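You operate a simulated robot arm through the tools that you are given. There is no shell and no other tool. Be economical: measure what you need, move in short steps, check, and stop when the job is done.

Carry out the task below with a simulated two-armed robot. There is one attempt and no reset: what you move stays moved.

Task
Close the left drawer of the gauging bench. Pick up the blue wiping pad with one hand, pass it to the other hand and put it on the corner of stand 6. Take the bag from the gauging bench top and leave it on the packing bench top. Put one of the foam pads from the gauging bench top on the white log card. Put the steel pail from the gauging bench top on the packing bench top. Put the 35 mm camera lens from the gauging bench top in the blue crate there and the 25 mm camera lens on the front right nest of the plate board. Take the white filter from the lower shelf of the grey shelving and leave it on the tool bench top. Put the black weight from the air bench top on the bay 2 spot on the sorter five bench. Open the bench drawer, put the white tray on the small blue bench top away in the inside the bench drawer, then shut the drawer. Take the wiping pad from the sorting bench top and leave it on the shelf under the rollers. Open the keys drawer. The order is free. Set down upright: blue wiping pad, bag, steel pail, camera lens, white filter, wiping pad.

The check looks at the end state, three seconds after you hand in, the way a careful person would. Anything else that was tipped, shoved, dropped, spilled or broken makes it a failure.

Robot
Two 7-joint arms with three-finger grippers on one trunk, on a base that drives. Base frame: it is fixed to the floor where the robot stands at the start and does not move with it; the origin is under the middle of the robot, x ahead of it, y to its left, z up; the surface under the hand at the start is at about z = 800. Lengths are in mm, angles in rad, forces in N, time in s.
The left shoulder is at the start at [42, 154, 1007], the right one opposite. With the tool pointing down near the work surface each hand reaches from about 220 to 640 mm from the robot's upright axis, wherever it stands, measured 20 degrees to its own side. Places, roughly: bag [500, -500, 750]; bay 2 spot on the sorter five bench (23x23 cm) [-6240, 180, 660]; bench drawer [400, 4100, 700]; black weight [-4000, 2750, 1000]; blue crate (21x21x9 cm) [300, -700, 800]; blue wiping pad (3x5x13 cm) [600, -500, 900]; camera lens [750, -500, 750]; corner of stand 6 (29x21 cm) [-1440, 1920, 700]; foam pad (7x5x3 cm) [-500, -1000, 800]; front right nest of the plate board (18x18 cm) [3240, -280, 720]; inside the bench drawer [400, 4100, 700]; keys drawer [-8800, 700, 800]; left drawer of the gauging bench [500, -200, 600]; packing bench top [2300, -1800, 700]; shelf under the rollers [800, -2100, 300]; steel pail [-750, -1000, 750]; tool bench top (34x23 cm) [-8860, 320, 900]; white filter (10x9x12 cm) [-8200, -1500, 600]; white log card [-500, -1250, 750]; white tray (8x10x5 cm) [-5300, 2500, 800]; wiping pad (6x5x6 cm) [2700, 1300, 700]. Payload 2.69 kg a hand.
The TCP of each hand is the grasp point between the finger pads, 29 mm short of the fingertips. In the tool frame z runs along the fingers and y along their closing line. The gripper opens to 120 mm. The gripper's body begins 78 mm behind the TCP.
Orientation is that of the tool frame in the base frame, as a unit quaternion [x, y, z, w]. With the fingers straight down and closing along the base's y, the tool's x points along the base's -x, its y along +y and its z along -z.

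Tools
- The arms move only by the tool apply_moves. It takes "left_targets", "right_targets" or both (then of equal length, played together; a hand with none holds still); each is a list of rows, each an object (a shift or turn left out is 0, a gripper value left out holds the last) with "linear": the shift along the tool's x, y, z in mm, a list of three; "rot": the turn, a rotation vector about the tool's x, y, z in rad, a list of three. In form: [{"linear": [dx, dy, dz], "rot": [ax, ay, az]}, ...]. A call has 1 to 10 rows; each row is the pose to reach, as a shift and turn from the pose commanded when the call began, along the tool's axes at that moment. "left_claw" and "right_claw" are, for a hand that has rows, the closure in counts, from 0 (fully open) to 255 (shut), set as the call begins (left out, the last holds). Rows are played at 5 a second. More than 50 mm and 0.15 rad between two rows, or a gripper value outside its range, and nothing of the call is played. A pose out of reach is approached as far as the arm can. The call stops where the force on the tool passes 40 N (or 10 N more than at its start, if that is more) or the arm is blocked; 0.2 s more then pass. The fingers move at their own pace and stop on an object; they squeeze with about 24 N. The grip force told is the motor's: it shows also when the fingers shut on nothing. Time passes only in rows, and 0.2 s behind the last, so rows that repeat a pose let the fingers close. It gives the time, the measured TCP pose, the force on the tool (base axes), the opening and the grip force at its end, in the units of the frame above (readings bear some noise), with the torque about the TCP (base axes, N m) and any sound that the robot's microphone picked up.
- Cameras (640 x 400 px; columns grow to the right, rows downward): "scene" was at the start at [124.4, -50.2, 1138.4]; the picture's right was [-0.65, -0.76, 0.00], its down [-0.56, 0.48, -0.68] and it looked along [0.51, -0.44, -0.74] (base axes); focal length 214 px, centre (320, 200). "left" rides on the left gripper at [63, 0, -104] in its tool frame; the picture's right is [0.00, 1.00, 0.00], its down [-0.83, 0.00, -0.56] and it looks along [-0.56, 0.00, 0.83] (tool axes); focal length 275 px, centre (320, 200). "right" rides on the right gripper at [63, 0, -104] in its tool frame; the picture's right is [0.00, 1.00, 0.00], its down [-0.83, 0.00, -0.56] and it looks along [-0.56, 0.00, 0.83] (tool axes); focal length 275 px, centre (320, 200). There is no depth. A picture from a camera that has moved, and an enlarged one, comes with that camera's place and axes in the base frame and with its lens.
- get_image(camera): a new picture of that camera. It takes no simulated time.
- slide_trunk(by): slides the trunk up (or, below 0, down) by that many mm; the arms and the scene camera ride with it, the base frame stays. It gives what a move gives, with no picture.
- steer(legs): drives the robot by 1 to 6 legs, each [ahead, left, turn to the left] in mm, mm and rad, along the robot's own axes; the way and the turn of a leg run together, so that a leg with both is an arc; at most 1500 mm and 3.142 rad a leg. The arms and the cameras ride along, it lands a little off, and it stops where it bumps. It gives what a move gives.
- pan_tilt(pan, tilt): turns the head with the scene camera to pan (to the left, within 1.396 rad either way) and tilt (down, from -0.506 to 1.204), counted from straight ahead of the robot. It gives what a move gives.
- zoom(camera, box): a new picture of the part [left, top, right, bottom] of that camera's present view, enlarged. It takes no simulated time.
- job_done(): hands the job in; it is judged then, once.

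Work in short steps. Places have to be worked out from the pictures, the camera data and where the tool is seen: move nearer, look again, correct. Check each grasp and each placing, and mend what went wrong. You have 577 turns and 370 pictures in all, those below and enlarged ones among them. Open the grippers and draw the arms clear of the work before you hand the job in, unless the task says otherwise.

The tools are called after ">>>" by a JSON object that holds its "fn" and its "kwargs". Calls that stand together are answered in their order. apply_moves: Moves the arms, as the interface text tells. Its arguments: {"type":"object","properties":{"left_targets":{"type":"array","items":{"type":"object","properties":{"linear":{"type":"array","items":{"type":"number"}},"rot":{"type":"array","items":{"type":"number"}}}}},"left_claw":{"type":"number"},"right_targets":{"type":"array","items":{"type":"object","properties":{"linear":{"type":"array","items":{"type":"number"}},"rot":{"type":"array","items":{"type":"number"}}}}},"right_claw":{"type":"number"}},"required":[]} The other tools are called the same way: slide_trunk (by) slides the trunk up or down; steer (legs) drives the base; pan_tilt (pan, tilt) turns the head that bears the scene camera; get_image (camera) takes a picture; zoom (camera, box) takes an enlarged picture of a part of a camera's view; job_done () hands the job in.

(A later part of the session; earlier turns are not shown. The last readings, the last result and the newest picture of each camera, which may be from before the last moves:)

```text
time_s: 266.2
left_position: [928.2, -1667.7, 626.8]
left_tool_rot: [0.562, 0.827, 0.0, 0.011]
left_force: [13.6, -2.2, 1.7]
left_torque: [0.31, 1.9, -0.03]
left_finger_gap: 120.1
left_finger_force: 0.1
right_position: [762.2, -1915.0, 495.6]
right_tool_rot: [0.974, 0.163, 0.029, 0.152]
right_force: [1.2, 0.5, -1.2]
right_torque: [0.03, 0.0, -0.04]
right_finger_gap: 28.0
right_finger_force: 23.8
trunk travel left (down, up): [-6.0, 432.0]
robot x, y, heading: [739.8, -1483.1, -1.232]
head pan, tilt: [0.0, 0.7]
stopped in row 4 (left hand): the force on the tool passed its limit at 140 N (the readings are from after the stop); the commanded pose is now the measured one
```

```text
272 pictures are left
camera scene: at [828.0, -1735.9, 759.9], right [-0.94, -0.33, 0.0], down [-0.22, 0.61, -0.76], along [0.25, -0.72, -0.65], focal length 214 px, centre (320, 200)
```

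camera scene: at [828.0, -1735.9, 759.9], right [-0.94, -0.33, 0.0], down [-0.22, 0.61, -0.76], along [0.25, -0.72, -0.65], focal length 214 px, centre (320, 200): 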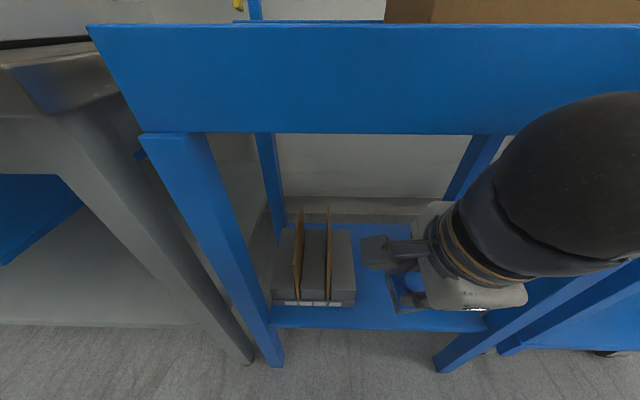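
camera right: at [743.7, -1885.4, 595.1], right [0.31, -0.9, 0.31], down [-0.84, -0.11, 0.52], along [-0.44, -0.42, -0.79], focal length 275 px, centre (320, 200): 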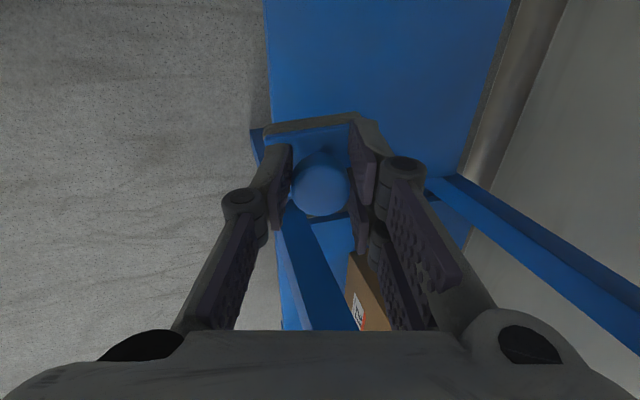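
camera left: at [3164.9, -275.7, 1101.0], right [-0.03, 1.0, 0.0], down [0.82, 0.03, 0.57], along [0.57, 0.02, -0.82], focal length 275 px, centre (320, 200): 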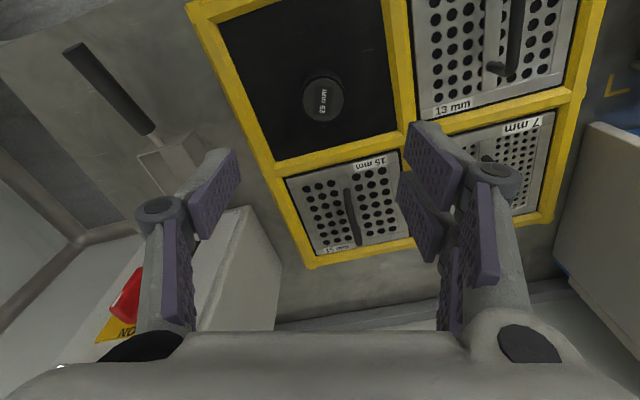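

The left wrist likely touched my head; I move it slightly left, centre the right hand between rack and leg, then drive 80 mm in.

>>> {"fn": "apply_moves", "kwargs": {"left_targets": [{"linear": [-10, 20, 0]}, {"linear": [-20, 40, 0]}], "right_targets": [{"linear": [-30, 0, 0]}, {"linear": [-58, 0, 0]}]}}

>>> {"fn": "steer", "kwargs": {"legs": [[80, 0, 0]]}}

>>> {"fn": "get_image", "kwargs": {"camera": "scene"}}

>>> {"fn": "get_image", "kwargs": {"camera": "right"}}

```text
time_s: 266.8
left_position: [973.7, -1671.0, 627.0]
left_tool_rot: [0.563, 0.827, -0.001, 0.011]
left_force: [1.0, 0.0, 0.2]
left_torque: [0.0, -0.01, -0.02]
left_finger_gap: 120.0
left_finger_force: 0.0
right_position: [709.2, -1932.5, 495.3]
right_tool_rot: [0.974, 0.164, 0.029, 0.153]
right_force: [-0.3, 0.1, -1.1]
right_torque: [0.03, -0.02, -0.02]
right_finger_gap: 28.2
right_finger_force: 23.8
trunk travel left (down, up): [-6.0, 432.0]
robot x, y, heading: [737.8, -1482.9, -1.232]
head pan, tilt: [0.0, 0.7]
```

```text
time_s: 267.9
left_position: [986.3, -1723.9, 633.7]
left_tool_rot: [0.564, 0.825, -0.009, 0.024]
left_force: [0.0, -0.6, -1.1]
left_torque: [-0.02, -0.01, 0.0]
left_finger_gap: 119.8
left_finger_force: 0.1
right_position: [718.7, -1966.1, 493.8]
right_tool_rot: [0.971, 0.187, 0.025, 0.149]
right_force: [0.7, -0.4, -0.6]
right_torque: [0.04, -0.03, 0.03]
right_finger_gap: 28.0
right_finger_force: 24.3
trunk travel left (down, up): [-6.0, 432.0]
robot x, y, heading: [759.9, -1541.9, -1.245]
head pan, tilt: [0.0, 0.7]
stopped in leg 1: the robot was blocked; the commanded pose is now the measured one
```

```text
271 pictures are left
camera scene: at [840.2, -1785.7, 764.4], right [-0.95, -0.32, 0.0], down [-0.2, 0.6, -0.77], along [0.25, -0.73, -0.63], focal length 214 px, centre (320, 200)
```

scene: 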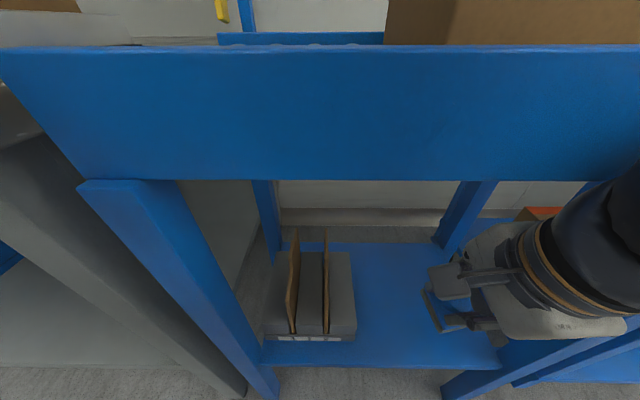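

```text
270 pictures are left
camera right: at [766.3, -1912.2, 593.4], right [0.36, -0.88, 0.3], down [-0.83, -0.16, 0.54], along [-0.43, -0.44, -0.79], focal length 275 px, centre (320, 200)
```

right: 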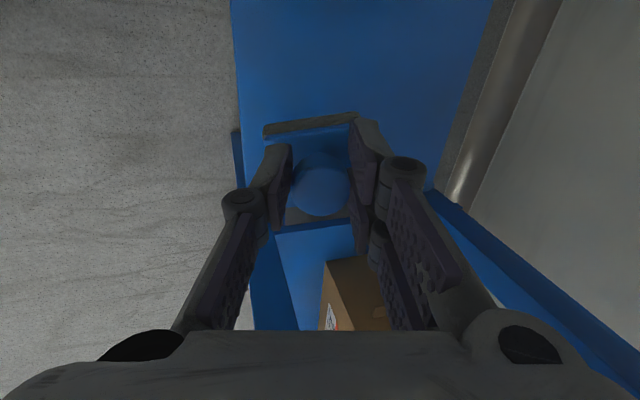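

Blocked, likely my arm or head against the roller frame. I back off 25 mm and reach in with the arm instead, going forward and down.

>>> {"fn": "steer", "kwargs": {"legs": [[-25, 0, 0]]}}

>>> {"fn": "apply_moves", "kwargs": {"right_targets": [{"linear": [0, -11, 36]}, {"linear": [0, -10, 60]}, {"linear": [-2, 10, 88]}, {"linear": [-4, 29, 114]}]}}

>>> {"fn": "get_image", "kwargs": {"camera": "right"}}

>>> {"fn": "get_image", "kwargs": {"camera": "scene"}}

```text
time_s: 268.8
left_position: [985.3, -1711.7, 627.6]
left_tool_rot: [0.564, 0.826, -0.003, 0.012]
left_force: [-0.5, -0.8, 0.3]
left_torque: [-0.01, 0.0, -0.02]
left_finger_gap: 120.0
left_finger_force: 0.0
right_position: [715.8, -1950.9, 487.2]
right_tool_rot: [0.972, 0.186, 0.021, 0.14]
right_force: [0.7, 0.0, -0.5]
right_torque: [0.0, 0.02, 0.02]
right_finger_gap: 28.3
right_finger_force: 24.0
trunk travel left (down, up): [-6.0, 432.0]
robot x, y, heading: [752.0, -1521.2, -1.242]
head pan, tilt: [0.0, 0.7]
```

```text
time_s: 270.0
left_position: [977.8, -1687.2, 631.2]
left_tool_rot: [0.569, 0.822, -0.012, 0.017]
left_force: [1.4, -0.6, 0.8]
left_torque: [0.02, -0.01, -0.01]
left_finger_gap: 119.9
left_finger_force: 0.0
right_position: [726.5, -1987.4, 407.5]
right_tool_rot: [0.968, 0.186, 0.027, 0.164]
right_force: [0.0, 0.9, -0.4]
right_torque: [0.02, -0.02, -0.01]
right_finger_gap: 28.2
right_finger_force: 23.9
right hand out of reach, approached as far as the arm can: row 1, 2
trunk travel left (down, up): [-6.0, 432.0]
robot x, y, heading: [747.0, -1502.9, -1.257]
head pan, tilt: [0.0, 0.7]
stopped in row 4 (right hand): the arm was blocked; the commanded pose is now the measured one
```

```text
269 pictures are left
camera right: at [774.0, -1931.9, 505.5], right [0.35, -0.88, 0.33], down [-0.83, -0.14, 0.53], along [-0.42, -0.46, -0.78], focal length 275 px, centre (320, 200)
```

right: 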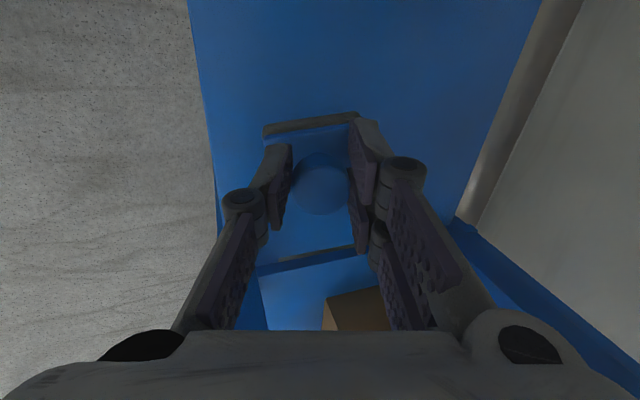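

```text
268 pictures are left
camera scene: at [832.4, -1745.7, 764.3], right [-0.95, -0.31, 0.01], down [-0.2, 0.6, -0.77], along [0.24, -0.74, -0.63], focal length 214 px, centre (320, 200)
```

scene: 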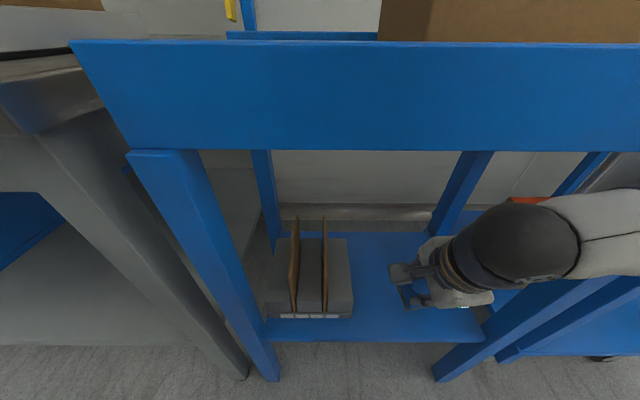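

The forearm is against the stand's right leg, but the pad is already over the shelf. I lower straight down until it touches.

>>> {"fn": "apply_moves", "kwargs": {"right_targets": [{"linear": [0, -5, 9]}, {"linear": [0, -8, 19]}, {"linear": [0, -11, 29]}, {"linear": [0, -14, 38]}]}}

>>> {"fn": "get_image", "kwargs": {"camera": "right"}}

```text
time_s: 271.0
left_position: [975.2, -1684.3, 634.0]
left_tool_rot: [0.571, 0.82, -0.014, 0.022]
left_force: [0.5, -0.7, 0.7]
left_torque: [-0.02, 0.0, 0.0]
left_finger_gap: 120.2
left_finger_force: 0.1
right_position: [720.7, -1989.3, 375.5]
right_tool_rot: [0.968, 0.181, 0.028, 0.173]
right_force: [-0.7, -0.1, -1.0]
right_torque: [0.03, 0.03, 0.01]
right_finger_gap: 28.1
right_finger_force: 23.9
trunk travel left (down, up): [-6.0, 432.0]
robot x, y, heading: [748.5, -1506.9, -1.262]
head pan, tilt: [0.0, 0.7]
```

```text
267 pictures are left
camera right: at [767.1, -1931.6, 472.6], right [0.34, -0.87, 0.34], down [-0.84, -0.12, 0.53], along [-0.42, -0.47, -0.78], focal length 275 px, centre (320, 200)
```

right: 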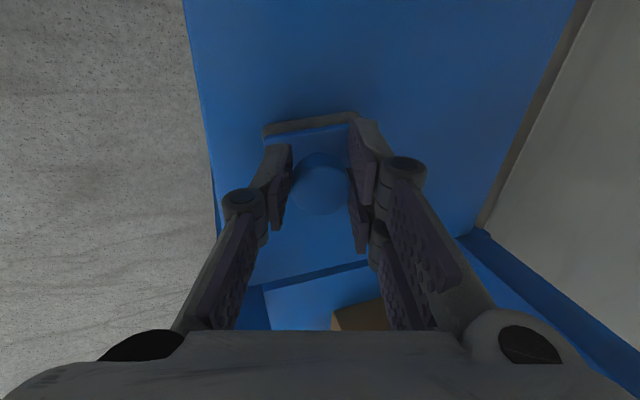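

>>> {"fn": "apply_moves", "kwargs": {"right_targets": [{"linear": [0, -2, 6]}, {"linear": [0, -4, 12]}, {"linear": [0, -6, 18]}, {"linear": [0, -8, 24]}]}}

```text
time_s: 271.9
left_position: [973.8, -1685.4, 631.6]
left_tool_rot: [0.576, 0.817, -0.012, 0.018]
left_force: [-0.3, -0.1, 0.2]
left_torque: [0.01, 0.01, -0.04]
left_finger_gap: 119.9
left_finger_force: 0.0
right_position: [722.1, -1991.9, 358.5]
right_tool_rot: [0.967, 0.175, 0.036, 0.184]
right_force: [1.5, 5.5, 15.6]
right_torque: [0.53, 0.49, -0.24]
right_finger_gap: 29.0
right_finger_force: 23.9
trunk travel left (down, up): [-6.0, 432.0]
robot x, y, heading: [747.0, -1501.2, -1.271]
head pan, tilt: [0.0, 0.7]
stopped in row 4 (right hand): the force on the tool passed its limit at 52 N (the readings are from after the stop); the commanded pose is now the measured one
```

Contact with the shelf. I ease up a little, open, and retract.

>>> {"fn": "apply_moves", "kwargs": {"right_targets": [{"linear": [0, 0, -3]}, {"linear": [0, 0, -3]}]}}

>>> {"fn": "apply_moves", "kwargs": {"right_targets": [{}, {}], "right_claw": 110}}

>>> {"fn": "apply_moves", "kwargs": {"right_targets": [{"linear": [0, 0, -35]}, {"linear": [0, 0, -75]}, {"linear": [0, -20, -110]}]}}

>>> {"fn": "get_image", "kwargs": {"camera": "right"}}

```text
time_s: 272.3
left_position: [973.8, -1685.1, 630.1]
left_tool_rot: [0.576, 0.817, -0.01, 0.016]
left_force: [-0.1, -0.8, -0.1]
left_torque: [-0.02, 0.03, 0.03]
left_finger_gap: 120.1
left_finger_force: 0.1
right_position: [723.0, -1990.2, 358.1]
right_tool_rot: [0.966, 0.178, 0.039, 0.184]
right_force: [0.5, 2.3, 7.4]
right_torque: [0.23, 0.3, -0.08]
right_finger_gap: 29.4
right_finger_force: 23.8
trunk travel left (down, up): [-6.0, 432.0]
robot x, y, heading: [747.1, -1500.3, -1.27]
head pan, tilt: [0.0, 0.7]
stopped in row 1 (right hand): the force on the tool passed its limit at 51 N (the readings are from after the stop); the commanded pose is now the measured one
```

```text
time_s: 272.9
left_position: [973.6, -1684.4, 631.9]
left_tool_rot: [0.575, 0.818, -0.011, 0.018]
left_force: [-0.2, 0.1, 0.9]
left_torque: [0.0, 0.0, 0.0]
left_finger_gap: 119.9
left_finger_force: 0.1
right_position: [721.2, -1991.3, 358.4]
right_tool_rot: [0.966, 0.18, 0.036, 0.183]
right_force: [0.4, -0.7, 1.7]
right_torque: [0.0, -0.01, 0.0]
right_finger_gap: 70.2
right_finger_force: 0.0
trunk travel left (down, up): [-6.0, 432.0]
robot x, y, heading: [749.7, -1497.6, -1.267]
head pan, tilt: [0.0, 0.7]
```

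```text
time_s: 273.7
left_position: [974.3, -1696.3, 629.1]
left_tool_rot: [0.574, 0.819, -0.003, 0.014]
left_force: [-0.4, -1.1, 0.0]
left_torque: [-0.01, 0.02, 0.02]
left_finger_gap: 120.2
left_finger_force: 0.1
right_position: [710.3, -1963.2, 444.2]
right_tool_rot: [0.968, 0.178, 0.037, 0.175]
right_force: [0.2, -0.2, -0.8]
right_torque: [-0.01, 0.03, 0.02]
right_finger_gap: 68.4
right_finger_force: 0.1
right hand out of reach, approached as far as the arm can: row 3
trunk travel left (down, up): [-6.0, 432.0]
robot x, y, heading: [744.8, -1497.5, -1.272]
head pan, tilt: [0.0, 0.7]
```

```text
266 pictures are left
camera right: at [754.2, -1907.3, 543.0], right [0.34, -0.87, 0.35], down [-0.85, -0.12, 0.51], along [-0.41, -0.47, -0.78], focal length 275 px, centre (320, 200)
```

right: 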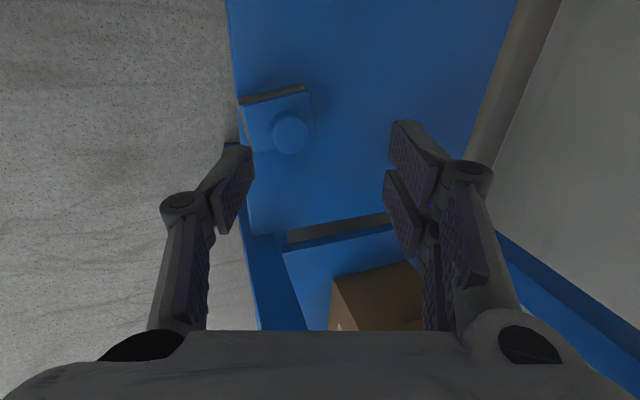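

The pad is very near the shelf's front edge. I zoom to judge the margin.

>>> {"fn": "zoom", "kwargs": {"camera": "right", "box": [210, 70, 350, 170]}}

```text
4.00 times, centred on (280, 120) of right
camera zoom: at [754.2, -1907.3, 543.0], right [0.34, -0.87, 0.35], down [-0.85, -0.12, 0.51], along [-0.41, -0.47, -0.78], focal length 1101 px, centre (480, 520)
```

zoom: 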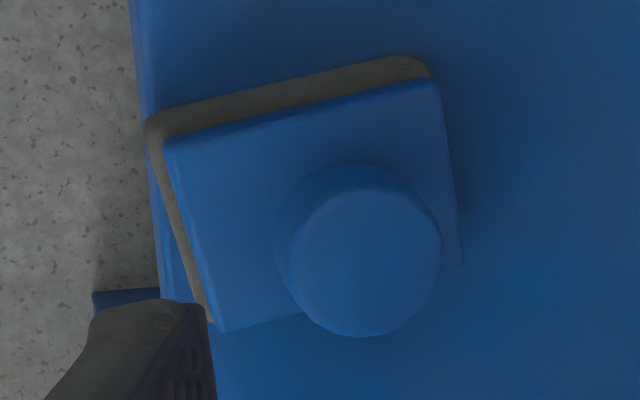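

It sits right at the lip, so I'll nudge it inward. I close the fingers, bring them down in front of the pad's near edge, then push forward.

>>> {"fn": "apply_moves", "kwargs": {"right_targets": [{"linear": [-4, -22, -8]}, {"linear": [-9, -44, -17]}, {"linear": [-9, -57, 17]}, {"linear": [-9, -70, 51]}, {"linear": [-10, -82, 85]}], "right_claw": 255}}

>>> {"fn": "get_image", "kwargs": {"camera": "right"}}

```text
time_s: 274.7
left_position: [971.9, -1695.3, 627.4]
left_tool_rot: [0.576, 0.818, -0.005, 0.014]
left_force: [0.5, 0.0, 0.7]
left_torque: [0.0, 0.02, 0.02]
left_finger_gap: 120.2
left_finger_force: 0.0
right_position: [704.9, -1959.8, 379.8]
right_tool_rot: [0.966, 0.18, 0.039, 0.184]
right_force: [-7.8, 10.7, 35.5]
right_torque: [0.02, 0.39, -0.12]
right_finger_gap: 0.0
right_finger_force: 24.4
right hand out of reach, approached as far as the arm can: row 1, 2, 3, 4, 5
trunk travel left (down, up): [-6.0, 432.0]
robot x, y, heading: [744.8, -1501.6, -1.268]
head pan, tilt: [0.0, 0.7]
stopped in row 5 (right hand): the force on the tool passed its limit at 157 N (the readings are from after the stop); the commanded pose is now the measured one
```

```text
264 pictures are left
camera right: at [748.7, -1900.9, 477.7], right [0.33, -0.87, 0.37], down [-0.85, -0.11, 0.51], along [-0.4, -0.49, -0.78], focal length 275 px, centre (320, 200)
```

right: 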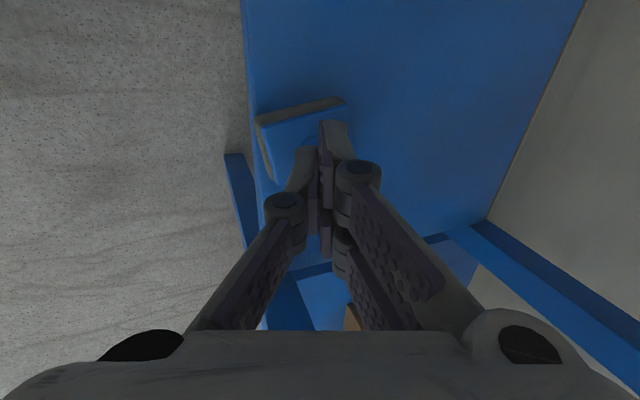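

The arm can't fold back that far and pressed on the knob. I lift, back the base 60 mm, then lower in front of the pad and push using the base.

>>> {"fn": "apply_moves", "kwargs": {"right_targets": [{"linear": [0, 14, -37]}, {"linear": [0, 23, -60]}]}}

>>> {"fn": "steer", "kwargs": {"legs": [[-65, -8, 0.03]]}}

>>> {"fn": "get_image", "kwargs": {"camera": "right"}}

```text
time_s: 275.3
left_position: [972.6, -1696.0, 627.6]
left_tool_rot: [0.575, 0.818, -0.003, 0.013]
left_force: [-0.2, -0.3, -0.1]
left_torque: [-0.01, 0.0, -0.01]
left_finger_gap: 120.0
left_finger_force: 0.1
right_position: [707.9, -1968.0, 444.1]
right_tool_rot: [0.966, 0.179, 0.038, 0.182]
right_force: [0.3, 0.1, -1.0]
right_torque: [-0.03, 0.01, 0.0]
right_finger_gap: 0.1
right_finger_force: 23.7
right hand out of reach, approached as far as the arm can: row 1, 2
trunk travel left (down, up): [-6.0, 432.0]
robot x, y, heading: [747.2, -1499.4, -1.271]
head pan, tilt: [0.0, 0.7]
```

```text
time_s: 276.3
left_position: [952.3, -1630.6, 628.3]
left_tool_rot: [0.563, 0.827, -0.004, 0.012]
left_force: [0.3, -0.2, 0.2]
left_torque: [0.02, 0.01, -0.01]
left_finger_gap: 119.9
left_finger_force: 0.1
right_position: [693.3, -1909.1, 443.3]
right_tool_rot: [0.963, 0.193, 0.042, 0.181]
right_force: [-0.3, -0.6, -0.1]
right_torque: [0.01, 0.0, 0.01]
right_finger_gap: 0.0
right_finger_force: 23.7
trunk travel left (down, up): [-6.0, 432.0]
robot x, y, heading: [715.4, -1439.7, -1.241]
head pan, tilt: [0.0, 0.7]
```

```text
263 pictures are left
camera right: at [736.4, -1849.1, 541.2], right [0.36, -0.86, 0.37], down [-0.85, -0.14, 0.51], along [-0.39, -0.49, -0.78], focal length 275 px, centre (320, 200)
```

right: 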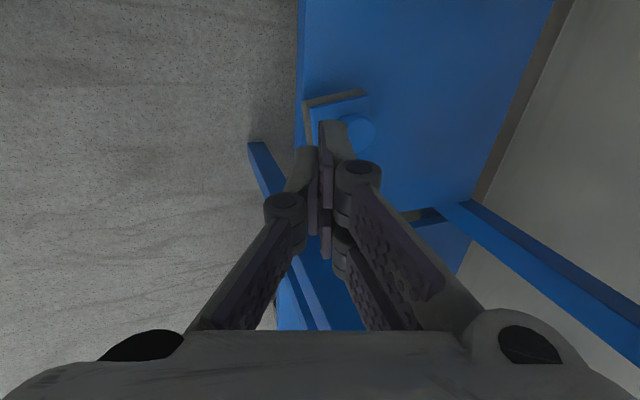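

>>> {"fn": "apply_moves", "kwargs": {"right_targets": [{"linear": [0, -13, 33]}, {"linear": [0, -26, 66]}, {"linear": [0, -38, 97]}]}}

>>> {"fn": "get_image", "kwargs": {"camera": "right"}}

```text
time_s: 277.1
left_position: [951.3, -1630.6, 628.2]
left_tool_rot: [0.562, 0.827, -0.003, 0.012]
left_force: [-0.5, 1.1, 0.6]
left_torque: [-0.04, 0.01, 0.01]
left_finger_gap: 120.0
left_finger_force: 0.1
right_position: [694.5, -1907.5, 337.5]
right_tool_rot: [0.963, 0.193, 0.043, 0.182]
right_force: [0.1, 0.0, -0.2]
right_torque: [0.04, -0.02, -0.03]
right_finger_gap: 0.0
right_finger_force: 24.5
trunk travel left (down, up): [-6.0, 432.0]
robot x, y, heading: [714.1, -1436.1, -1.241]
head pan, tilt: [0.0, 0.7]
```

```text
262 pictures are left
camera right: at [736.7, -1848.3, 436.6], right [0.36, -0.86, 0.37], down [-0.85, -0.14, 0.51], along [-0.39, -0.49, -0.78], focal length 275 px, centre (320, 200)
```

right: 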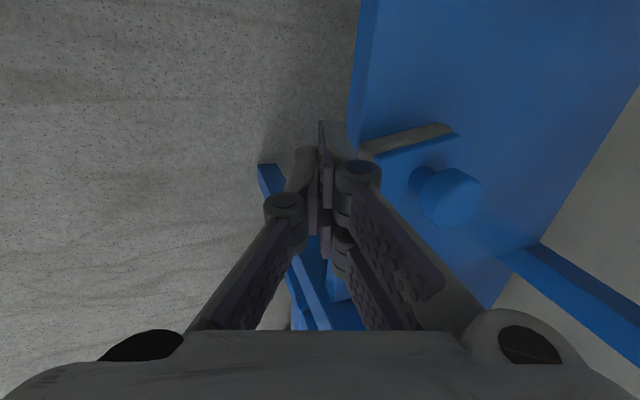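

Tip is in front of the pad's near edge. I shift 12 mm to its centre, raise 6 mm, and push with a 58 mm base move.

>>> {"fn": "apply_moves", "kwargs": {"right_targets": [{"linear": [-12, 2, -6]}]}}

>>> {"fn": "steer", "kwargs": {"legs": [[58, 0, 0]]}}

>>> {"fn": "get_image", "kwargs": {"camera": "right"}}

```text
time_s: 277.5
left_position: [951.0, -1628.8, 629.0]
left_tool_rot: [0.563, 0.826, -0.004, 0.012]
left_force: [-1.2, 0.7, 0.8]
left_torque: [0.02, 0.01, -0.01]
left_finger_gap: 119.7
left_finger_force: 0.2
right_position: [683.6, -1911.6, 345.8]
right_tool_rot: [0.963, 0.194, 0.041, 0.181]
right_force: [-0.4, -0.5, -0.6]
right_torque: [0.02, 0.0, 0.03]
right_finger_gap: 0.1
right_finger_force: 23.8
trunk travel left (down, up): [-6.0, 432.0]
robot x, y, heading: [719.3, -1440.9, -1.241]
head pan, tilt: [0.0, 0.7]
```

```text
time_s: 278.5
left_position: [970.0, -1684.4, 629.9]
left_tool_rot: [0.563, 0.827, -0.004, 0.012]
left_force: [-0.1, -0.5, -0.1]
left_torque: [0.03, 0.0, -0.02]
left_finger_gap: 119.8
left_finger_force: 0.0
right_position: [702.9, -1968.3, 345.4]
right_tool_rot: [0.963, 0.193, 0.041, 0.183]
right_force: [-0.1, -0.5, 3.5]
right_torque: [-0.06, 0.03, -0.01]
right_finger_gap: 0.1
right_finger_force: 23.8
trunk travel left (down, up): [-6.0, 432.0]
robot x, y, heading: [741.8, -1499.9, -1.24]
head pan, tilt: [0.0, 0.7]
```

```text
261 pictures are left
camera right: at [745.1, -1908.3, 443.6], right [0.36, -0.86, 0.37], down [-0.85, -0.14, 0.51], along [-0.39, -0.49, -0.78], focal length 275 px, centre (320, 200)
```

right: 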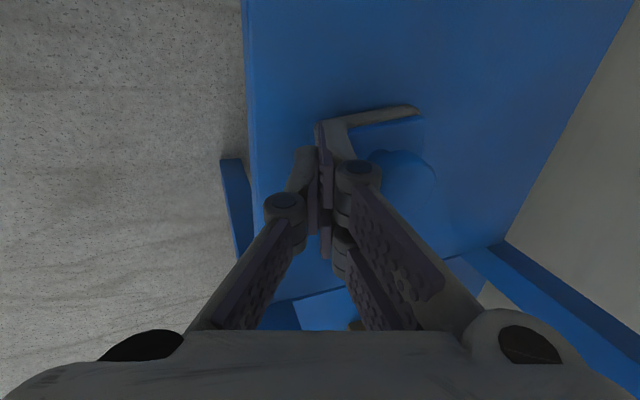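

The pad is now well inside the shelf. I back straight out, raise the trunk, and verify.

>>> {"fn": "steer", "kwargs": {"legs": [[-320, 0, 0]]}}

>>> {"fn": "slide_trunk", "kwargs": {"by": 365}}

>>> {"fn": "zoom", "kwargs": {"camera": "scene", "box": [240, 150, 440, 320]}}

```text
time_s: 280.6
left_position: [866.9, -1384.6, 627.3]
left_tool_rot: [0.564, 0.825, -0.003, 0.012]
left_force: [0.0, 0.3, 0.3]
left_torque: [0.02, -0.02, 0.0]
left_finger_gap: 119.9
left_finger_force: 0.0
right_position: [598.0, -1667.7, 344.8]
right_tool_rot: [0.964, 0.191, 0.041, 0.182]
right_force: [0.1, -0.3, 0.4]
right_torque: [0.0, 0.0, 0.0]
right_finger_gap: 0.0
right_finger_force: 24.2
trunk travel left (down, up): [-6.0, 432.0]
robot x, y, heading: [634.3, -1195.0, -1.245]
head pan, tilt: [0.0, 0.7]
```

```text
time_s: 284.2
left_position: [865.6, -1384.8, 992.4]
left_tool_rot: [0.565, 0.825, -0.004, 0.012]
left_force: [0.2, 0.3, 0.2]
left_torque: [0.02, -0.03, 0.03]
left_finger_gap: 119.9
left_finger_force: 0.0
right_position: [597.6, -1666.7, 711.2]
right_tool_rot: [0.964, 0.191, 0.04, 0.181]
right_force: [0.0, -0.8, 0.1]
right_torque: [-0.01, 0.0, 0.0]
right_finger_gap: 0.1
right_finger_force: 24.4
trunk travel left (down, up): [-371.0, 67.0]
robot x, y, heading: [635.6, -1197.2, -1.244]
head pan, tilt: [0.0, 0.7]
```

```text
2.35 times, centred on (340, 235) of scene
camera zoom: at [682.8, -1336.3, 1144.5], right [-0.95, -0.32, 0.0], down [-0.21, 0.61, -0.76], along [0.25, -0.72, -0.64], focal length 505 px, centre (273, 118)
```

zoom: 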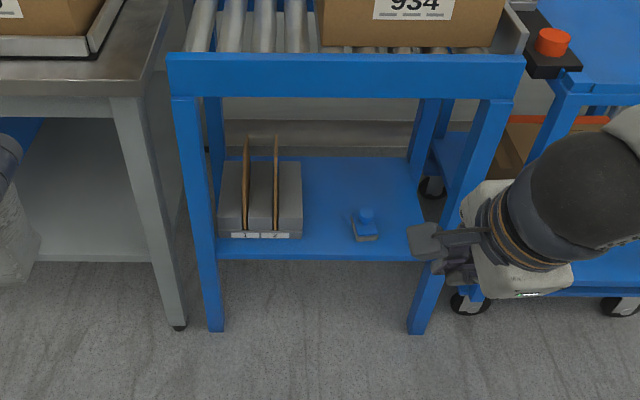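

Wiping pad stands well on the shelf. Now I restore the right hand and look along the aisle toward the right part of the gauging bench.

>>> {"fn": "apply_moves", "kwargs": {"right_targets": [{"linear": [0, 0, -45], "rot": [0.12, 0, 0]}, {"linear": [0, 0, -90], "rot": [0.24, 0, 0]}, {"linear": [0, -15, -135], "rot": [0.37, 0, 0]}, {"linear": [0, -45, -170], "rot": [0.37, 0, 0]}, {"linear": [0, -75, -205], "rot": [0.37, 0, 0]}, {"linear": [0, -95, -240], "rot": [0.37, 0, 0]}], "right_claw": 0}}

>>> {"fn": "apply_moves", "kwargs": {"right_targets": [{"rot": [0, 0, -0.145]}, {"rot": [0, 0, -0.29]}, {"rot": [0, 0, -0.435]}, {"rot": [0, 0, -0.58]}, {"rot": [0, 0, -0.725]}, {"rot": [0, 0, -0.87]}, {"rot": [0, 0, -1.015]}, {"rot": [0, 0, -1.16]}, {"rot": [0, 0, -1.305]}, {"rot": [0, 0, -1.45]}]}}

>>> {"fn": "pan_tilt", "kwargs": {"pan": -1.39, "tilt": 0.5}}

>>> {"fn": "get_image", "kwargs": {"camera": "scene"}}

```text
time_s: 285.6
left_position: [866.9, -1383.8, 992.7]
left_tool_rot: [0.564, 0.826, -0.004, 0.013]
left_force: [0.5, 0.0, -0.7]
left_torque: [-0.01, -0.02, 0.04]
left_finger_gap: 120.1
left_finger_force: 0.0
right_position: [527.2, -1505.2, 899.3]
right_tool_rot: [0.981, 0.195, 0.005, 0.002]
right_force: [-0.4, 0.1, -0.3]
right_torque: [0.0, 0.03, 0.02]
right_finger_gap: 120.0
right_finger_force: 0.0
trunk travel left (down, up): [-371.0, 67.0]
robot x, y, heading: [628.9, -1194.8, -1.245]
head pan, tilt: [0.0, 0.7]
```

```text
time_s: 287.8
left_position: [866.1, -1384.7, 993.3]
left_tool_rot: [0.564, 0.826, -0.004, 0.013]
left_force: [-0.3, -0.4, 0.3]
left_torque: [-0.01, -0.01, 0.0]
left_finger_gap: 120.0
left_finger_force: 0.0
right_position: [529.8, -1503.6, 898.9]
right_tool_rot: [0.604, 0.797, 0.003, 0.004]
right_force: [0.3, 0.3, 0.0]
right_torque: [0.03, -0.02, -0.02]
right_finger_gap: 119.9
right_finger_force: 0.0
trunk travel left (down, up): [-371.0, 67.0]
robot x, y, heading: [634.2, -1196.0, -1.239]
head pan, tilt: [0.0, 0.7]
```

```text
time_s: 289.3
left_position: [866.3, -1383.4, 993.0]
left_tool_rot: [0.564, 0.826, -0.003, 0.013]
left_force: [0.7, 1.0, 0.0]
left_torque: [0.02, 0.0, 0.0]
left_finger_gap: 120.1
left_finger_force: 0.0
right_position: [529.7, -1505.6, 899.9]
right_tool_rot: [0.605, 0.796, 0.002, 0.005]
right_force: [-0.3, -0.5, 0.6]
right_torque: [0.03, -0.01, 0.01]
right_finger_gap: 120.2
right_finger_force: 0.1
trunk travel left (down, up): [-371.0, 67.0]
robot x, y, heading: [631.4, -1195.8, -1.243]
head pan, tilt: [-1.389, 0.499]
```

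```text
259 pictures are left
camera scene: at [576.0, -1300.2, 1162.3], right [-0.49, 0.87, 0.0], down [0.42, 0.23, -0.88], along [-0.77, -0.43, -0.48], focal length 214 px, centre (320, 200)
```

scene: 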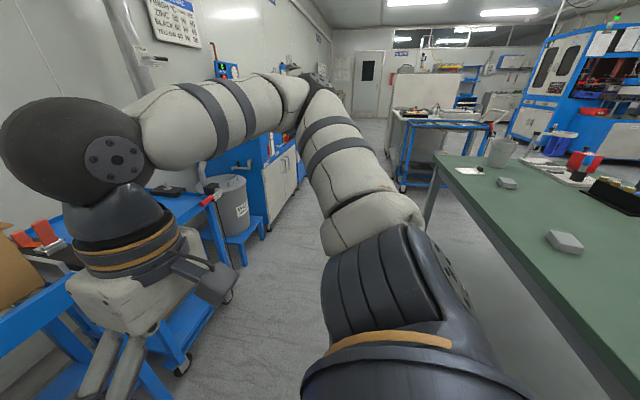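

The aisle is clear; the log card, pail and foam pads are near the far back corner. I strafe along and turn to face the bench from behind.

>>> {"fn": "steer", "kwargs": {"legs": [[-20, 0, 0], [0, -1030, 0], [0, 0, 3.137]]}}

>>> {"fn": "pan_tilt", "kwargs": {"pan": 0, "tilt": 0.7}}

>>> {"fn": "get_image", "kwargs": {"camera": "scene"}}

```text
time_s: 305.1
left_position: [-566.1, -1308.6, 994.1]
left_tool_rot: [0.82, -0.573, -0.013, -0.003]
left_force: [0.7, -0.5, -0.6]
left_torque: [-0.02, -0.02, 0.01]
left_finger_gap: 119.8
left_finger_force: 0.0
right_position: [-229.1, -1193.8, 899.3]
right_tool_rot: [0.79, -0.613, -0.004, 0.002]
right_force: [0.3, 1.0, 0.3]
right_torque: [0.0, 0.02, -0.02]
right_finger_gap: 119.8
right_finger_force: 0.1
trunk travel left (down, up): [-371.0, 67.0]
robot x, y, heading: [-335.3, -1502.9, 1.879]
head pan, tilt: [-1.389, 0.499]
```

```text
time_s: 306.7
left_position: [-566.8, -1307.5, 993.5]
left_tool_rot: [0.819, -0.573, -0.013, -0.003]
left_force: [-0.2, 0.2, 0.3]
left_torque: [-0.03, 0.0, 0.01]
left_finger_gap: 120.1
left_finger_force: 0.1
right_position: [-228.6, -1194.9, 899.4]
right_tool_rot: [0.79, -0.613, -0.004, 0.003]
right_force: [-0.2, 0.9, -0.2]
right_torque: [-0.03, -0.01, -0.03]
right_finger_gap: 119.9
right_finger_force: 0.1
trunk travel left (down, up): [-371.0, 67.0]
robot x, y, heading: [-339.7, -1499.9, 1.882]
head pan, tilt: [0.0, 0.7]
```

```text
258 pictures are left
camera scene: at [-383.1, -1356.7, 1144.6], right [0.95, 0.3, 0.0], down [0.19, -0.61, -0.77], along [-0.23, 0.73, -0.64], focal length 214 px, centre (320, 200)
```

scene: 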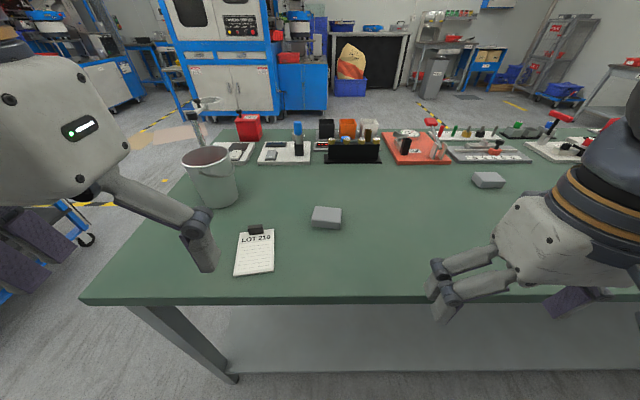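

Clear view: card centre ≈[-575,-1162], foam pad ≈[-466,-1052], pail ≈[-745,-1057]. I shift the base right a little and bring the left hand above the foam pad.

>>> {"fn": "steer", "kwargs": {"legs": [[0, -75, 0]]}}

>>> {"fn": "apply_moves", "kwargs": {"left_targets": [{"linear": [-40, -18, 10]}, {"linear": [-80, -36, 20]}, {"linear": [-120, -55, 30]}, {"linear": [-160, -75, 45]}, {"linear": [-200, -95, 55]}]}}

>>> {"fn": "get_image", "kwargs": {"camera": "left"}}

```text
time_s: 307.9
left_position: [-496.2, -1285.4, 992.7]
left_tool_rot: [0.819, -0.573, -0.014, -0.003]
left_force: [0.2, 0.0, -0.8]
left_torque: [0.0, 0.01, -0.02]
left_finger_gap: 120.0
left_finger_force: 0.0
right_position: [-156.4, -1171.4, 898.9]
right_tool_rot: [0.79, -0.612, -0.004, 0.003]
right_force: [0.7, -0.8, 0.1]
right_torque: [-0.05, -0.02, -0.02]
right_finger_gap: 120.1
right_finger_force: 0.0
trunk travel left (down, up): [-371.0, 67.0]
robot x, y, heading: [-264.1, -1479.7, 1.877]
head pan, tilt: [0.0, 0.7]
```

```text
time_s: 309.1
left_position: [-477.7, -1063.1, 943.2]
left_tool_rot: [0.82, -0.573, -0.013, -0.003]
left_force: [-0.3, 0.2, -0.8]
left_torque: [-0.04, -0.01, 0.01]
left_finger_gap: 119.6
left_finger_force: 0.1
right_position: [-156.5, -1171.6, 900.2]
right_tool_rot: [0.791, -0.612, -0.005, 0.003]
right_force: [-0.2, 0.3, 0.3]
right_torque: [0.01, -0.01, 0.03]
right_finger_gap: 120.2
right_finger_force: 0.0
trunk travel left (down, up): [-371.0, 67.0]
robot x, y, heading: [-269.7, -1478.2, 1.875]
head pan, tilt: [0.0, 0.7]
```

```text
257 pictures are left
camera left: at [-455.4, -1125.1, 1046.6], right [-0.94, -0.34, 0.01], down [-0.27, 0.77, 0.58], along [-0.2, 0.54, -0.82], focal length 275 px, centre (320, 200)
```

left: 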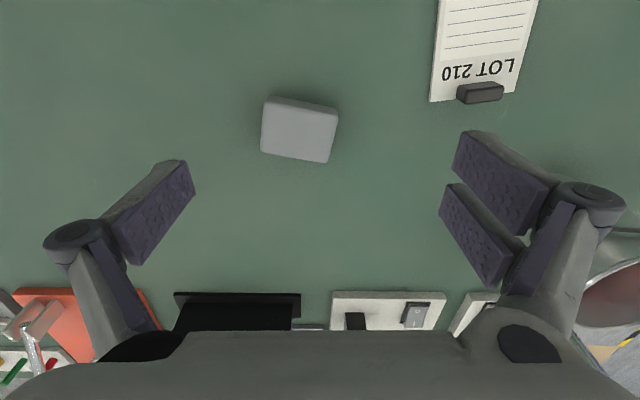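

Foam is ~15 mm right/13 mm ahead, rotated slightly. I align, descend to just above the table and grip.

>>> {"fn": "apply_moves", "kwargs": {"left_targets": [{"linear": [-13, -15, 20], "rot": [0, 0, 0.097]}, {"linear": [-13, -15, 60], "rot": [0, 0, 0.097]}, {"linear": [-13, -15, 98], "rot": [0, 0, 0.097]}]}}

>>> {"fn": "get_image", "kwargs": {"camera": "left"}}

```text
time_s: 309.9
left_position: [-470.5, -1044.7, 845.6]
left_tool_rot: [0.791, -0.612, -0.012, -0.003]
left_force: [0.0, 0.5, 0.6]
left_torque: [-0.01, -0.02, 0.01]
left_finger_gap: 120.0
left_finger_force: 0.1
right_position: [-156.8, -1171.7, 899.2]
right_tool_rot: [0.79, -0.613, -0.004, 0.002]
right_force: [-0.7, 0.7, -0.3]
right_torque: [0.02, -0.01, 0.03]
right_finger_gap: 120.0
right_finger_force: 0.0
trunk travel left (down, up): [-371.0, 67.0]
robot x, y, heading: [-270.5, -1479.8, 1.882]
head pan, tilt: [0.0, 0.7]
```

```text
256 pictures are left
camera left: at [-453.1, -1107.8, 949.0], right [-0.97, -0.25, 0.01], down [-0.2, 0.79, 0.58], along [-0.15, 0.56, -0.82], focal length 275 px, centre (320, 200)
```

left: 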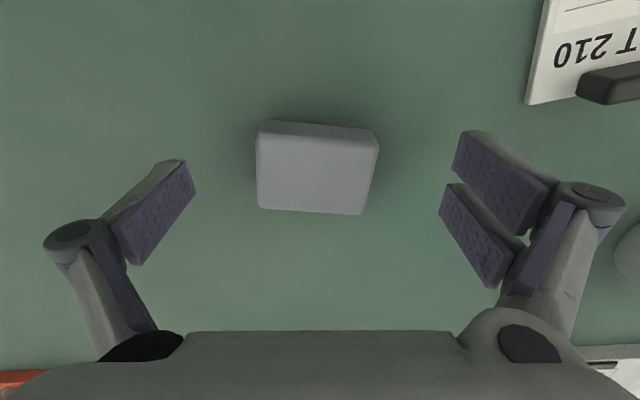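

>>> {"fn": "apply_moves", "kwargs": {"left_targets": [{"linear": [3, 0, 8]}]}}

>>> {"fn": "apply_moves", "kwargs": {"left_targets": [{}, {}, {}], "left_claw": 255}}

>>> {"fn": "apply_moves", "kwargs": {"left_targets": [{"linear": [0, 0, -45]}, {"linear": [0, 0, -85]}]}}

>>> {"fn": "get_image", "kwargs": {"camera": "left"}}

```text
time_s: 310.3
left_position: [-469.4, -1047.1, 836.7]
left_tool_rot: [0.791, -0.611, -0.014, -0.003]
left_force: [0.5, -0.5, 0.3]
left_torque: [0.01, 0.0, 0.01]
left_finger_gap: 119.9
left_finger_force: 0.2
right_position: [-157.1, -1170.8, 899.5]
right_tool_rot: [0.79, -0.613, -0.004, 0.002]
right_force: [-0.3, -0.3, 0.6]
right_torque: [0.01, 0.0, 0.0]
right_finger_gap: 119.8
right_finger_force: 0.1
trunk travel left (down, up): [-371.0, 67.0]
robot x, y, heading: [-265.9, -1478.2, 1.88]
head pan, tilt: [0.0, 0.7]
```

```text
time_s: 311.1
left_position: [-469.0, -1046.6, 837.8]
left_tool_rot: [0.791, -0.611, -0.013, -0.003]
left_force: [-0.2, 0.3, 4.2]
left_torque: [0.03, 0.01, -0.03]
left_finger_gap: 61.7
left_finger_force: 24.1
right_position: [-156.8, -1171.1, 899.8]
right_tool_rot: [0.791, -0.612, -0.004, 0.002]
right_force: [-0.5, -0.3, 0.3]
right_torque: [0.0, 0.03, 0.0]
right_finger_gap: 120.1
right_finger_force: 0.0
trunk travel left (down, up): [-371.0, 67.0]
robot x, y, heading: [-264.1, -1480.0, 1.881]
head pan, tilt: [0.0, 0.7]
```

```text
time_s: 311.7
left_position: [-467.1, -1049.2, 922.3]
left_tool_rot: [0.791, -0.612, -0.012, -0.003]
left_force: [1.2, 0.4, -0.1]
left_torque: [-0.03, -0.01, -0.01]
left_finger_gap: 61.8
left_finger_force: 24.4
right_position: [-157.1, -1171.7, 898.8]
right_tool_rot: [0.79, -0.612, -0.004, 0.002]
right_force: [0.3, 0.2, 0.2]
right_torque: [0.02, -0.03, 0.04]
right_finger_gap: 120.1
right_finger_force: 0.0
trunk travel left (down, up): [-371.0, 67.0]
robot x, y, heading: [-265.9, -1476.2, 1.879]
head pan, tilt: [0.0, 0.7]
```

```text
255 pictures are left
camera left: at [-450.1, -1112.4, 1025.2], right [-0.97, -0.25, 0.01], down [-0.2, 0.79, 0.57], along [-0.15, 0.55, -0.82], focal length 275 px, centre (320, 200)
```

left: 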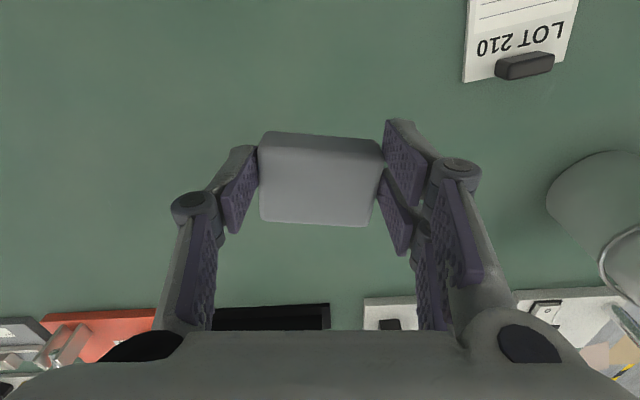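

Foam held. The card's free area centre is ≈[-572,-1168]; I move over it with a slight turn to match the card.

>>> {"fn": "apply_moves", "kwargs": {"left_targets": [{"linear": [22, 33, 0], "rot": [0, 0, -0.05]}, {"linear": [45, 66, 0], "rot": [0, 0, -0.1]}, {"linear": [67, 99, 0], "rot": [0, 0, -0.15]}, {"linear": [89, 132, 0], "rot": [0, 0, -0.2]}]}}

>>> {"fn": "get_image", "kwargs": {"camera": "left"}}

>>> {"fn": "get_image", "kwargs": {"camera": "scene"}}

```text
time_s: 312.7
left_position: [-574.4, -1168.1, 921.4]
left_tool_rot: [0.848, -0.529, -0.014, -0.004]
left_force: [0.0, 0.0, 0.4]
left_torque: [0.03, -0.03, 0.04]
left_finger_gap: 61.8
left_finger_force: 24.2
right_position: [-158.6, -1171.6, 899.3]
right_tool_rot: [0.79, -0.613, -0.005, 0.002]
right_force: [-0.7, -0.1, -0.4]
right_torque: [0.01, -0.03, 0.03]
right_finger_gap: 120.0
right_finger_force: 0.0
trunk travel left (down, up): [-371.0, 67.0]
robot x, y, heading: [-269.2, -1478.5, 1.881]
head pan, tilt: [0.0, 0.7]
```

```text
254 pictures are left
camera left: at [-545.0, -1228.5, 1025.7], right [-0.9, -0.44, 0.01], down [-0.35, 0.74, 0.58], along [-0.26, 0.52, -0.82], focal length 275 px, centre (320, 200)
```

left: 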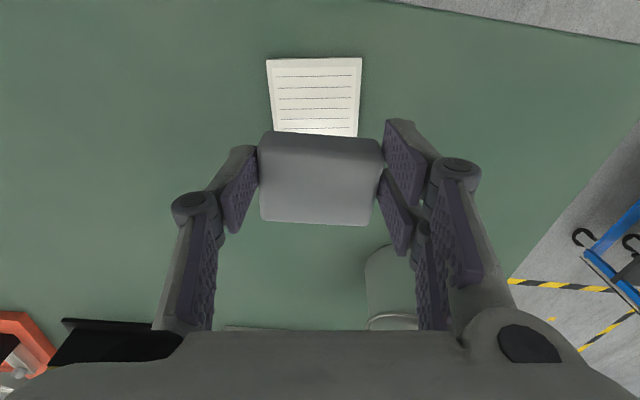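

```text
253 pictures are left
camera scene: at [-313.3, -1334.8, 1144.6], right [0.95, 0.3, 0.0], down [0.2, -0.61, -0.77], along [-0.23, 0.73, -0.64], focal length 214 px, centre (320, 200)
```

scene: 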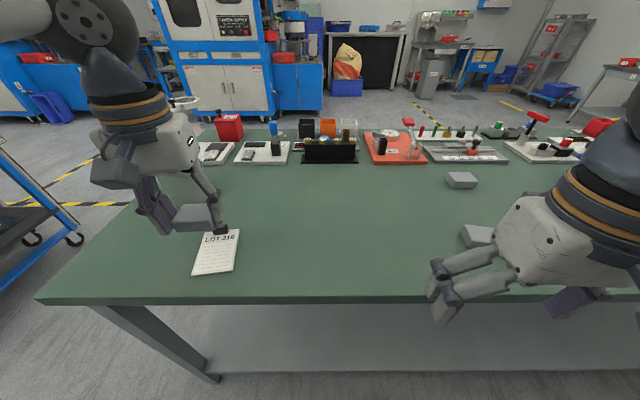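

The nadir lies on the card's middle. I lower gently onto it.

>>> {"fn": "apply_moves", "kwargs": {"left_targets": [{"linear": [0, -3, 40]}, {"linear": [0, -3, 70]}, {"linear": [0, -3, 78]}, {"linear": [0, -3, 84]}]}}

>>> {"fn": "apply_moves", "kwargs": {"left_targets": [{}, {}], "left_claw": 80}}

>>> {"fn": "apply_moves", "kwargs": {"left_targets": [{"linear": [0, 0, -45]}, {"linear": [0, 0, -90]}, {"linear": [0, 0, -135]}]}}

>>> {"fn": "get_image", "kwargs": {"camera": "left"}}

```text
time_s: 313.7
left_position: [-572.5, -1164.5, 840.4]
left_tool_rot: [0.848, -0.53, -0.016, -0.007]
left_force: [-3.0, -1.5, 29.6]
left_torque: [-0.07, 0.16, -0.3]
left_finger_gap: 62.1
left_finger_force: 24.1
right_position: [-156.9, -1172.3, 900.6]
right_tool_rot: [0.79, -0.613, -0.006, 0.002]
right_force: [0.5, 0.1, 0.4]
right_torque: [0.0, -0.04, 0.03]
right_finger_gap: 120.0
right_finger_force: 0.1
trunk travel left (down, up): [-371.0, 67.0]
robot x, y, heading: [-269.0, -1477.1, 1.879]
head pan, tilt: [0.0, 0.7]
```

```text
time_s: 314.3
left_position: [-571.4, -1164.4, 837.6]
left_tool_rot: [0.848, -0.53, -0.012, -0.003]
left_force: [0.4, 0.3, 0.4]
left_torque: [-0.04, 0.02, -0.01]
left_finger_gap: 82.3
left_finger_force: 0.1
right_position: [-157.5, -1172.9, 898.1]
right_tool_rot: [0.79, -0.613, -0.005, 0.003]
right_force: [-0.3, 0.3, 0.3]
right_torque: [0.01, -0.01, 0.01]
right_finger_gap: 120.1
right_finger_force: 0.1
trunk travel left (down, up): [-371.0, 67.0]
robot x, y, heading: [-264.3, -1480.7, 1.876]
head pan, tilt: [0.0, 0.7]
```

```text
time_s: 315.1
left_position: [-568.5, -1168.8, 970.7]
left_tool_rot: [0.849, -0.529, -0.013, -0.004]
left_force: [0.1, 0.7, 0.5]
left_torque: [-0.01, 0.0, -0.03]
left_finger_gap: 82.3
left_finger_force: 0.2
right_position: [-157.1, -1171.9, 899.6]
right_tool_rot: [0.79, -0.613, -0.004, 0.002]
right_force: [-0.6, -0.5, 0.5]
right_torque: [-0.03, 0.05, 0.0]
right_finger_gap: 120.0
right_finger_force: 0.0
trunk travel left (down, up): [-371.0, 67.0]
robot x, y, heading: [-270.1, -1477.8, 1.878]
head pan, tilt: [0.0, 0.7]
```

```text
252 pictures are left
camera left: at [-539.3, -1228.0, 1073.7], right [-0.9, -0.44, 0.01], down [-0.35, 0.74, 0.58], along [-0.26, 0.52, -0.82], focal length 275 px, centre (320, 200)
```

left: 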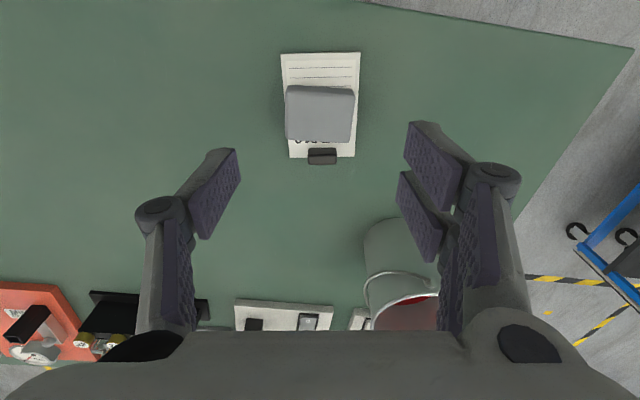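

Foam sits on the card. Next the pail: I raise the left hand, shift base left/forward, and look into it from above.

>>> {"fn": "apply_moves", "kwargs": {"left_targets": [{"linear": [0, 0, -45], "rot": [0, 0, 0.07]}, {"linear": [0, 0, -85], "rot": [0, 0, 0.14]}], "left_claw": 0}}

>>> {"fn": "steer", "kwargs": {"legs": [[50, 140, 0]]}}

>>> {"fn": "get_image", "kwargs": {"camera": "left"}}

>>> {"fn": "get_image", "kwargs": {"camera": "scene"}}

```text
time_s: 315.7
left_position: [-566.8, -1171.7, 1057.5]
left_tool_rot: [0.808, -0.589, -0.014, -0.003]
left_force: [0.0, 1.1, -0.5]
left_torque: [0.05, 0.04, 0.0]
left_finger_gap: 120.2
left_finger_force: 0.1
right_position: [-157.5, -1172.0, 900.4]
right_tool_rot: [0.79, -0.613, -0.005, 0.003]
right_force: [-0.1, 0.7, -0.7]
right_torque: [0.01, 0.04, 0.01]
right_finger_gap: 120.1
right_finger_force: 0.1
trunk travel left (down, up): [-371.0, 67.0]
robot x, y, heading: [-266.2, -1476.2, 1.874]
head pan, tilt: [0.0, 0.7]
```

```text
time_s: 317.4
left_position: [-711.7, -1162.8, 1057.4]
left_tool_rot: [0.808, -0.588, -0.013, -0.003]
left_force: [-0.2, 0.1, 0.5]
left_torque: [0.0, -0.03, 0.0]
left_finger_gap: 120.1
left_finger_force: 0.1
right_position: [-302.3, -1164.9, 899.8]
right_tool_rot: [0.789, -0.614, -0.004, 0.003]
right_force: [-0.9, -0.3, -1.0]
right_torque: [-0.02, 0.0, -0.02]
right_finger_gap: 120.1
right_finger_force: 0.0
trunk travel left (down, up): [-371.0, 67.0]
robot x, y, heading: [-412.6, -1475.7, 1.878]
head pan, tilt: [0.0, 0.7]
```

```text
251 pictures are left
camera left: at [-691.4, -1225.7, 1160.1], right [-0.95, -0.3, 0.01], down [-0.24, 0.78, 0.58], along [-0.18, 0.55, -0.82], focal length 275 px, centre (320, 200)
```

left: 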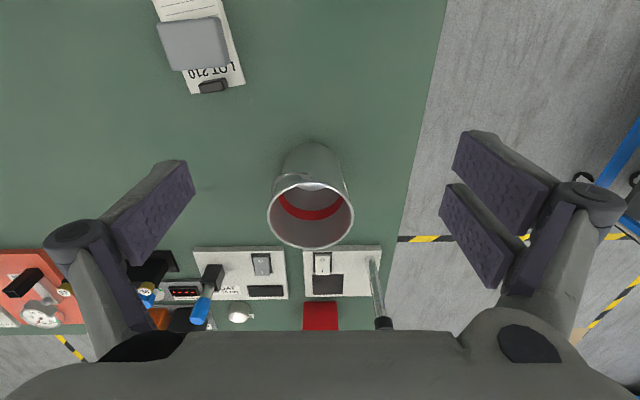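

```text
250 pictures are left
camera scene: at [-458.4, -1327.5, 1144.6], right [0.95, 0.3, 0.0], down [0.19, -0.61, -0.76], along [-0.23, 0.73, -0.64], focal length 214 px, centre (320, 200)
```

scene: 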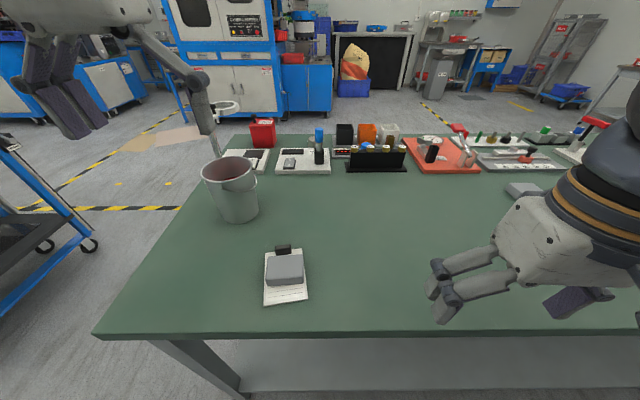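

Pail at ≈[-742,-1036], rim ≈97 mm wide at z≈914, so it fits between the open fingers. I centre above it.

>>> {"fn": "apply_moves", "kwargs": {"left_targets": [{"linear": [-43, -3, 0]}, {"linear": [-86, -6, 0]}, {"linear": [-127, -9, 0]}, {"linear": [-127, -9, 40]}, {"linear": [-127, -9, 70]}]}}

>>> {"fn": "get_image", "kwargs": {"camera": "left"}}

```text
time_s: 318.6
left_position: [-745.6, -1041.9, 987.7]
left_tool_rot: [0.808, -0.589, -0.013, -0.003]
left_force: [0.2, -0.2, 0.0]
left_torque: [-0.01, -0.01, -0.05]
left_finger_gap: 119.8
left_finger_force: 0.1
right_position: [-302.3, -1165.2, 899.1]
right_tool_rot: [0.789, -0.614, -0.003, 0.002]
right_force: [0.5, -0.4, 0.8]
right_torque: [0.01, 0.01, 0.0]
right_finger_gap: 120.0
right_finger_force: 0.1
trunk travel left (down, up): [-371.0, 67.0]
robot x, y, heading: [-412.9, -1473.2, 1.874]
head pan, tilt: [0.0, 0.7]
```

```text
249 pictures are left
camera left: at [-724.2, -1102.9, 1090.6], right [-0.95, -0.3, 0.01], down [-0.24, 0.78, 0.58], along [-0.18, 0.55, -0.82], focal length 275 px, centre (320, 200)
```

left: 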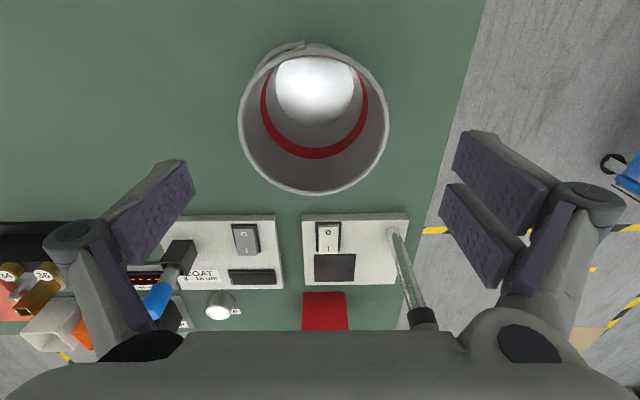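

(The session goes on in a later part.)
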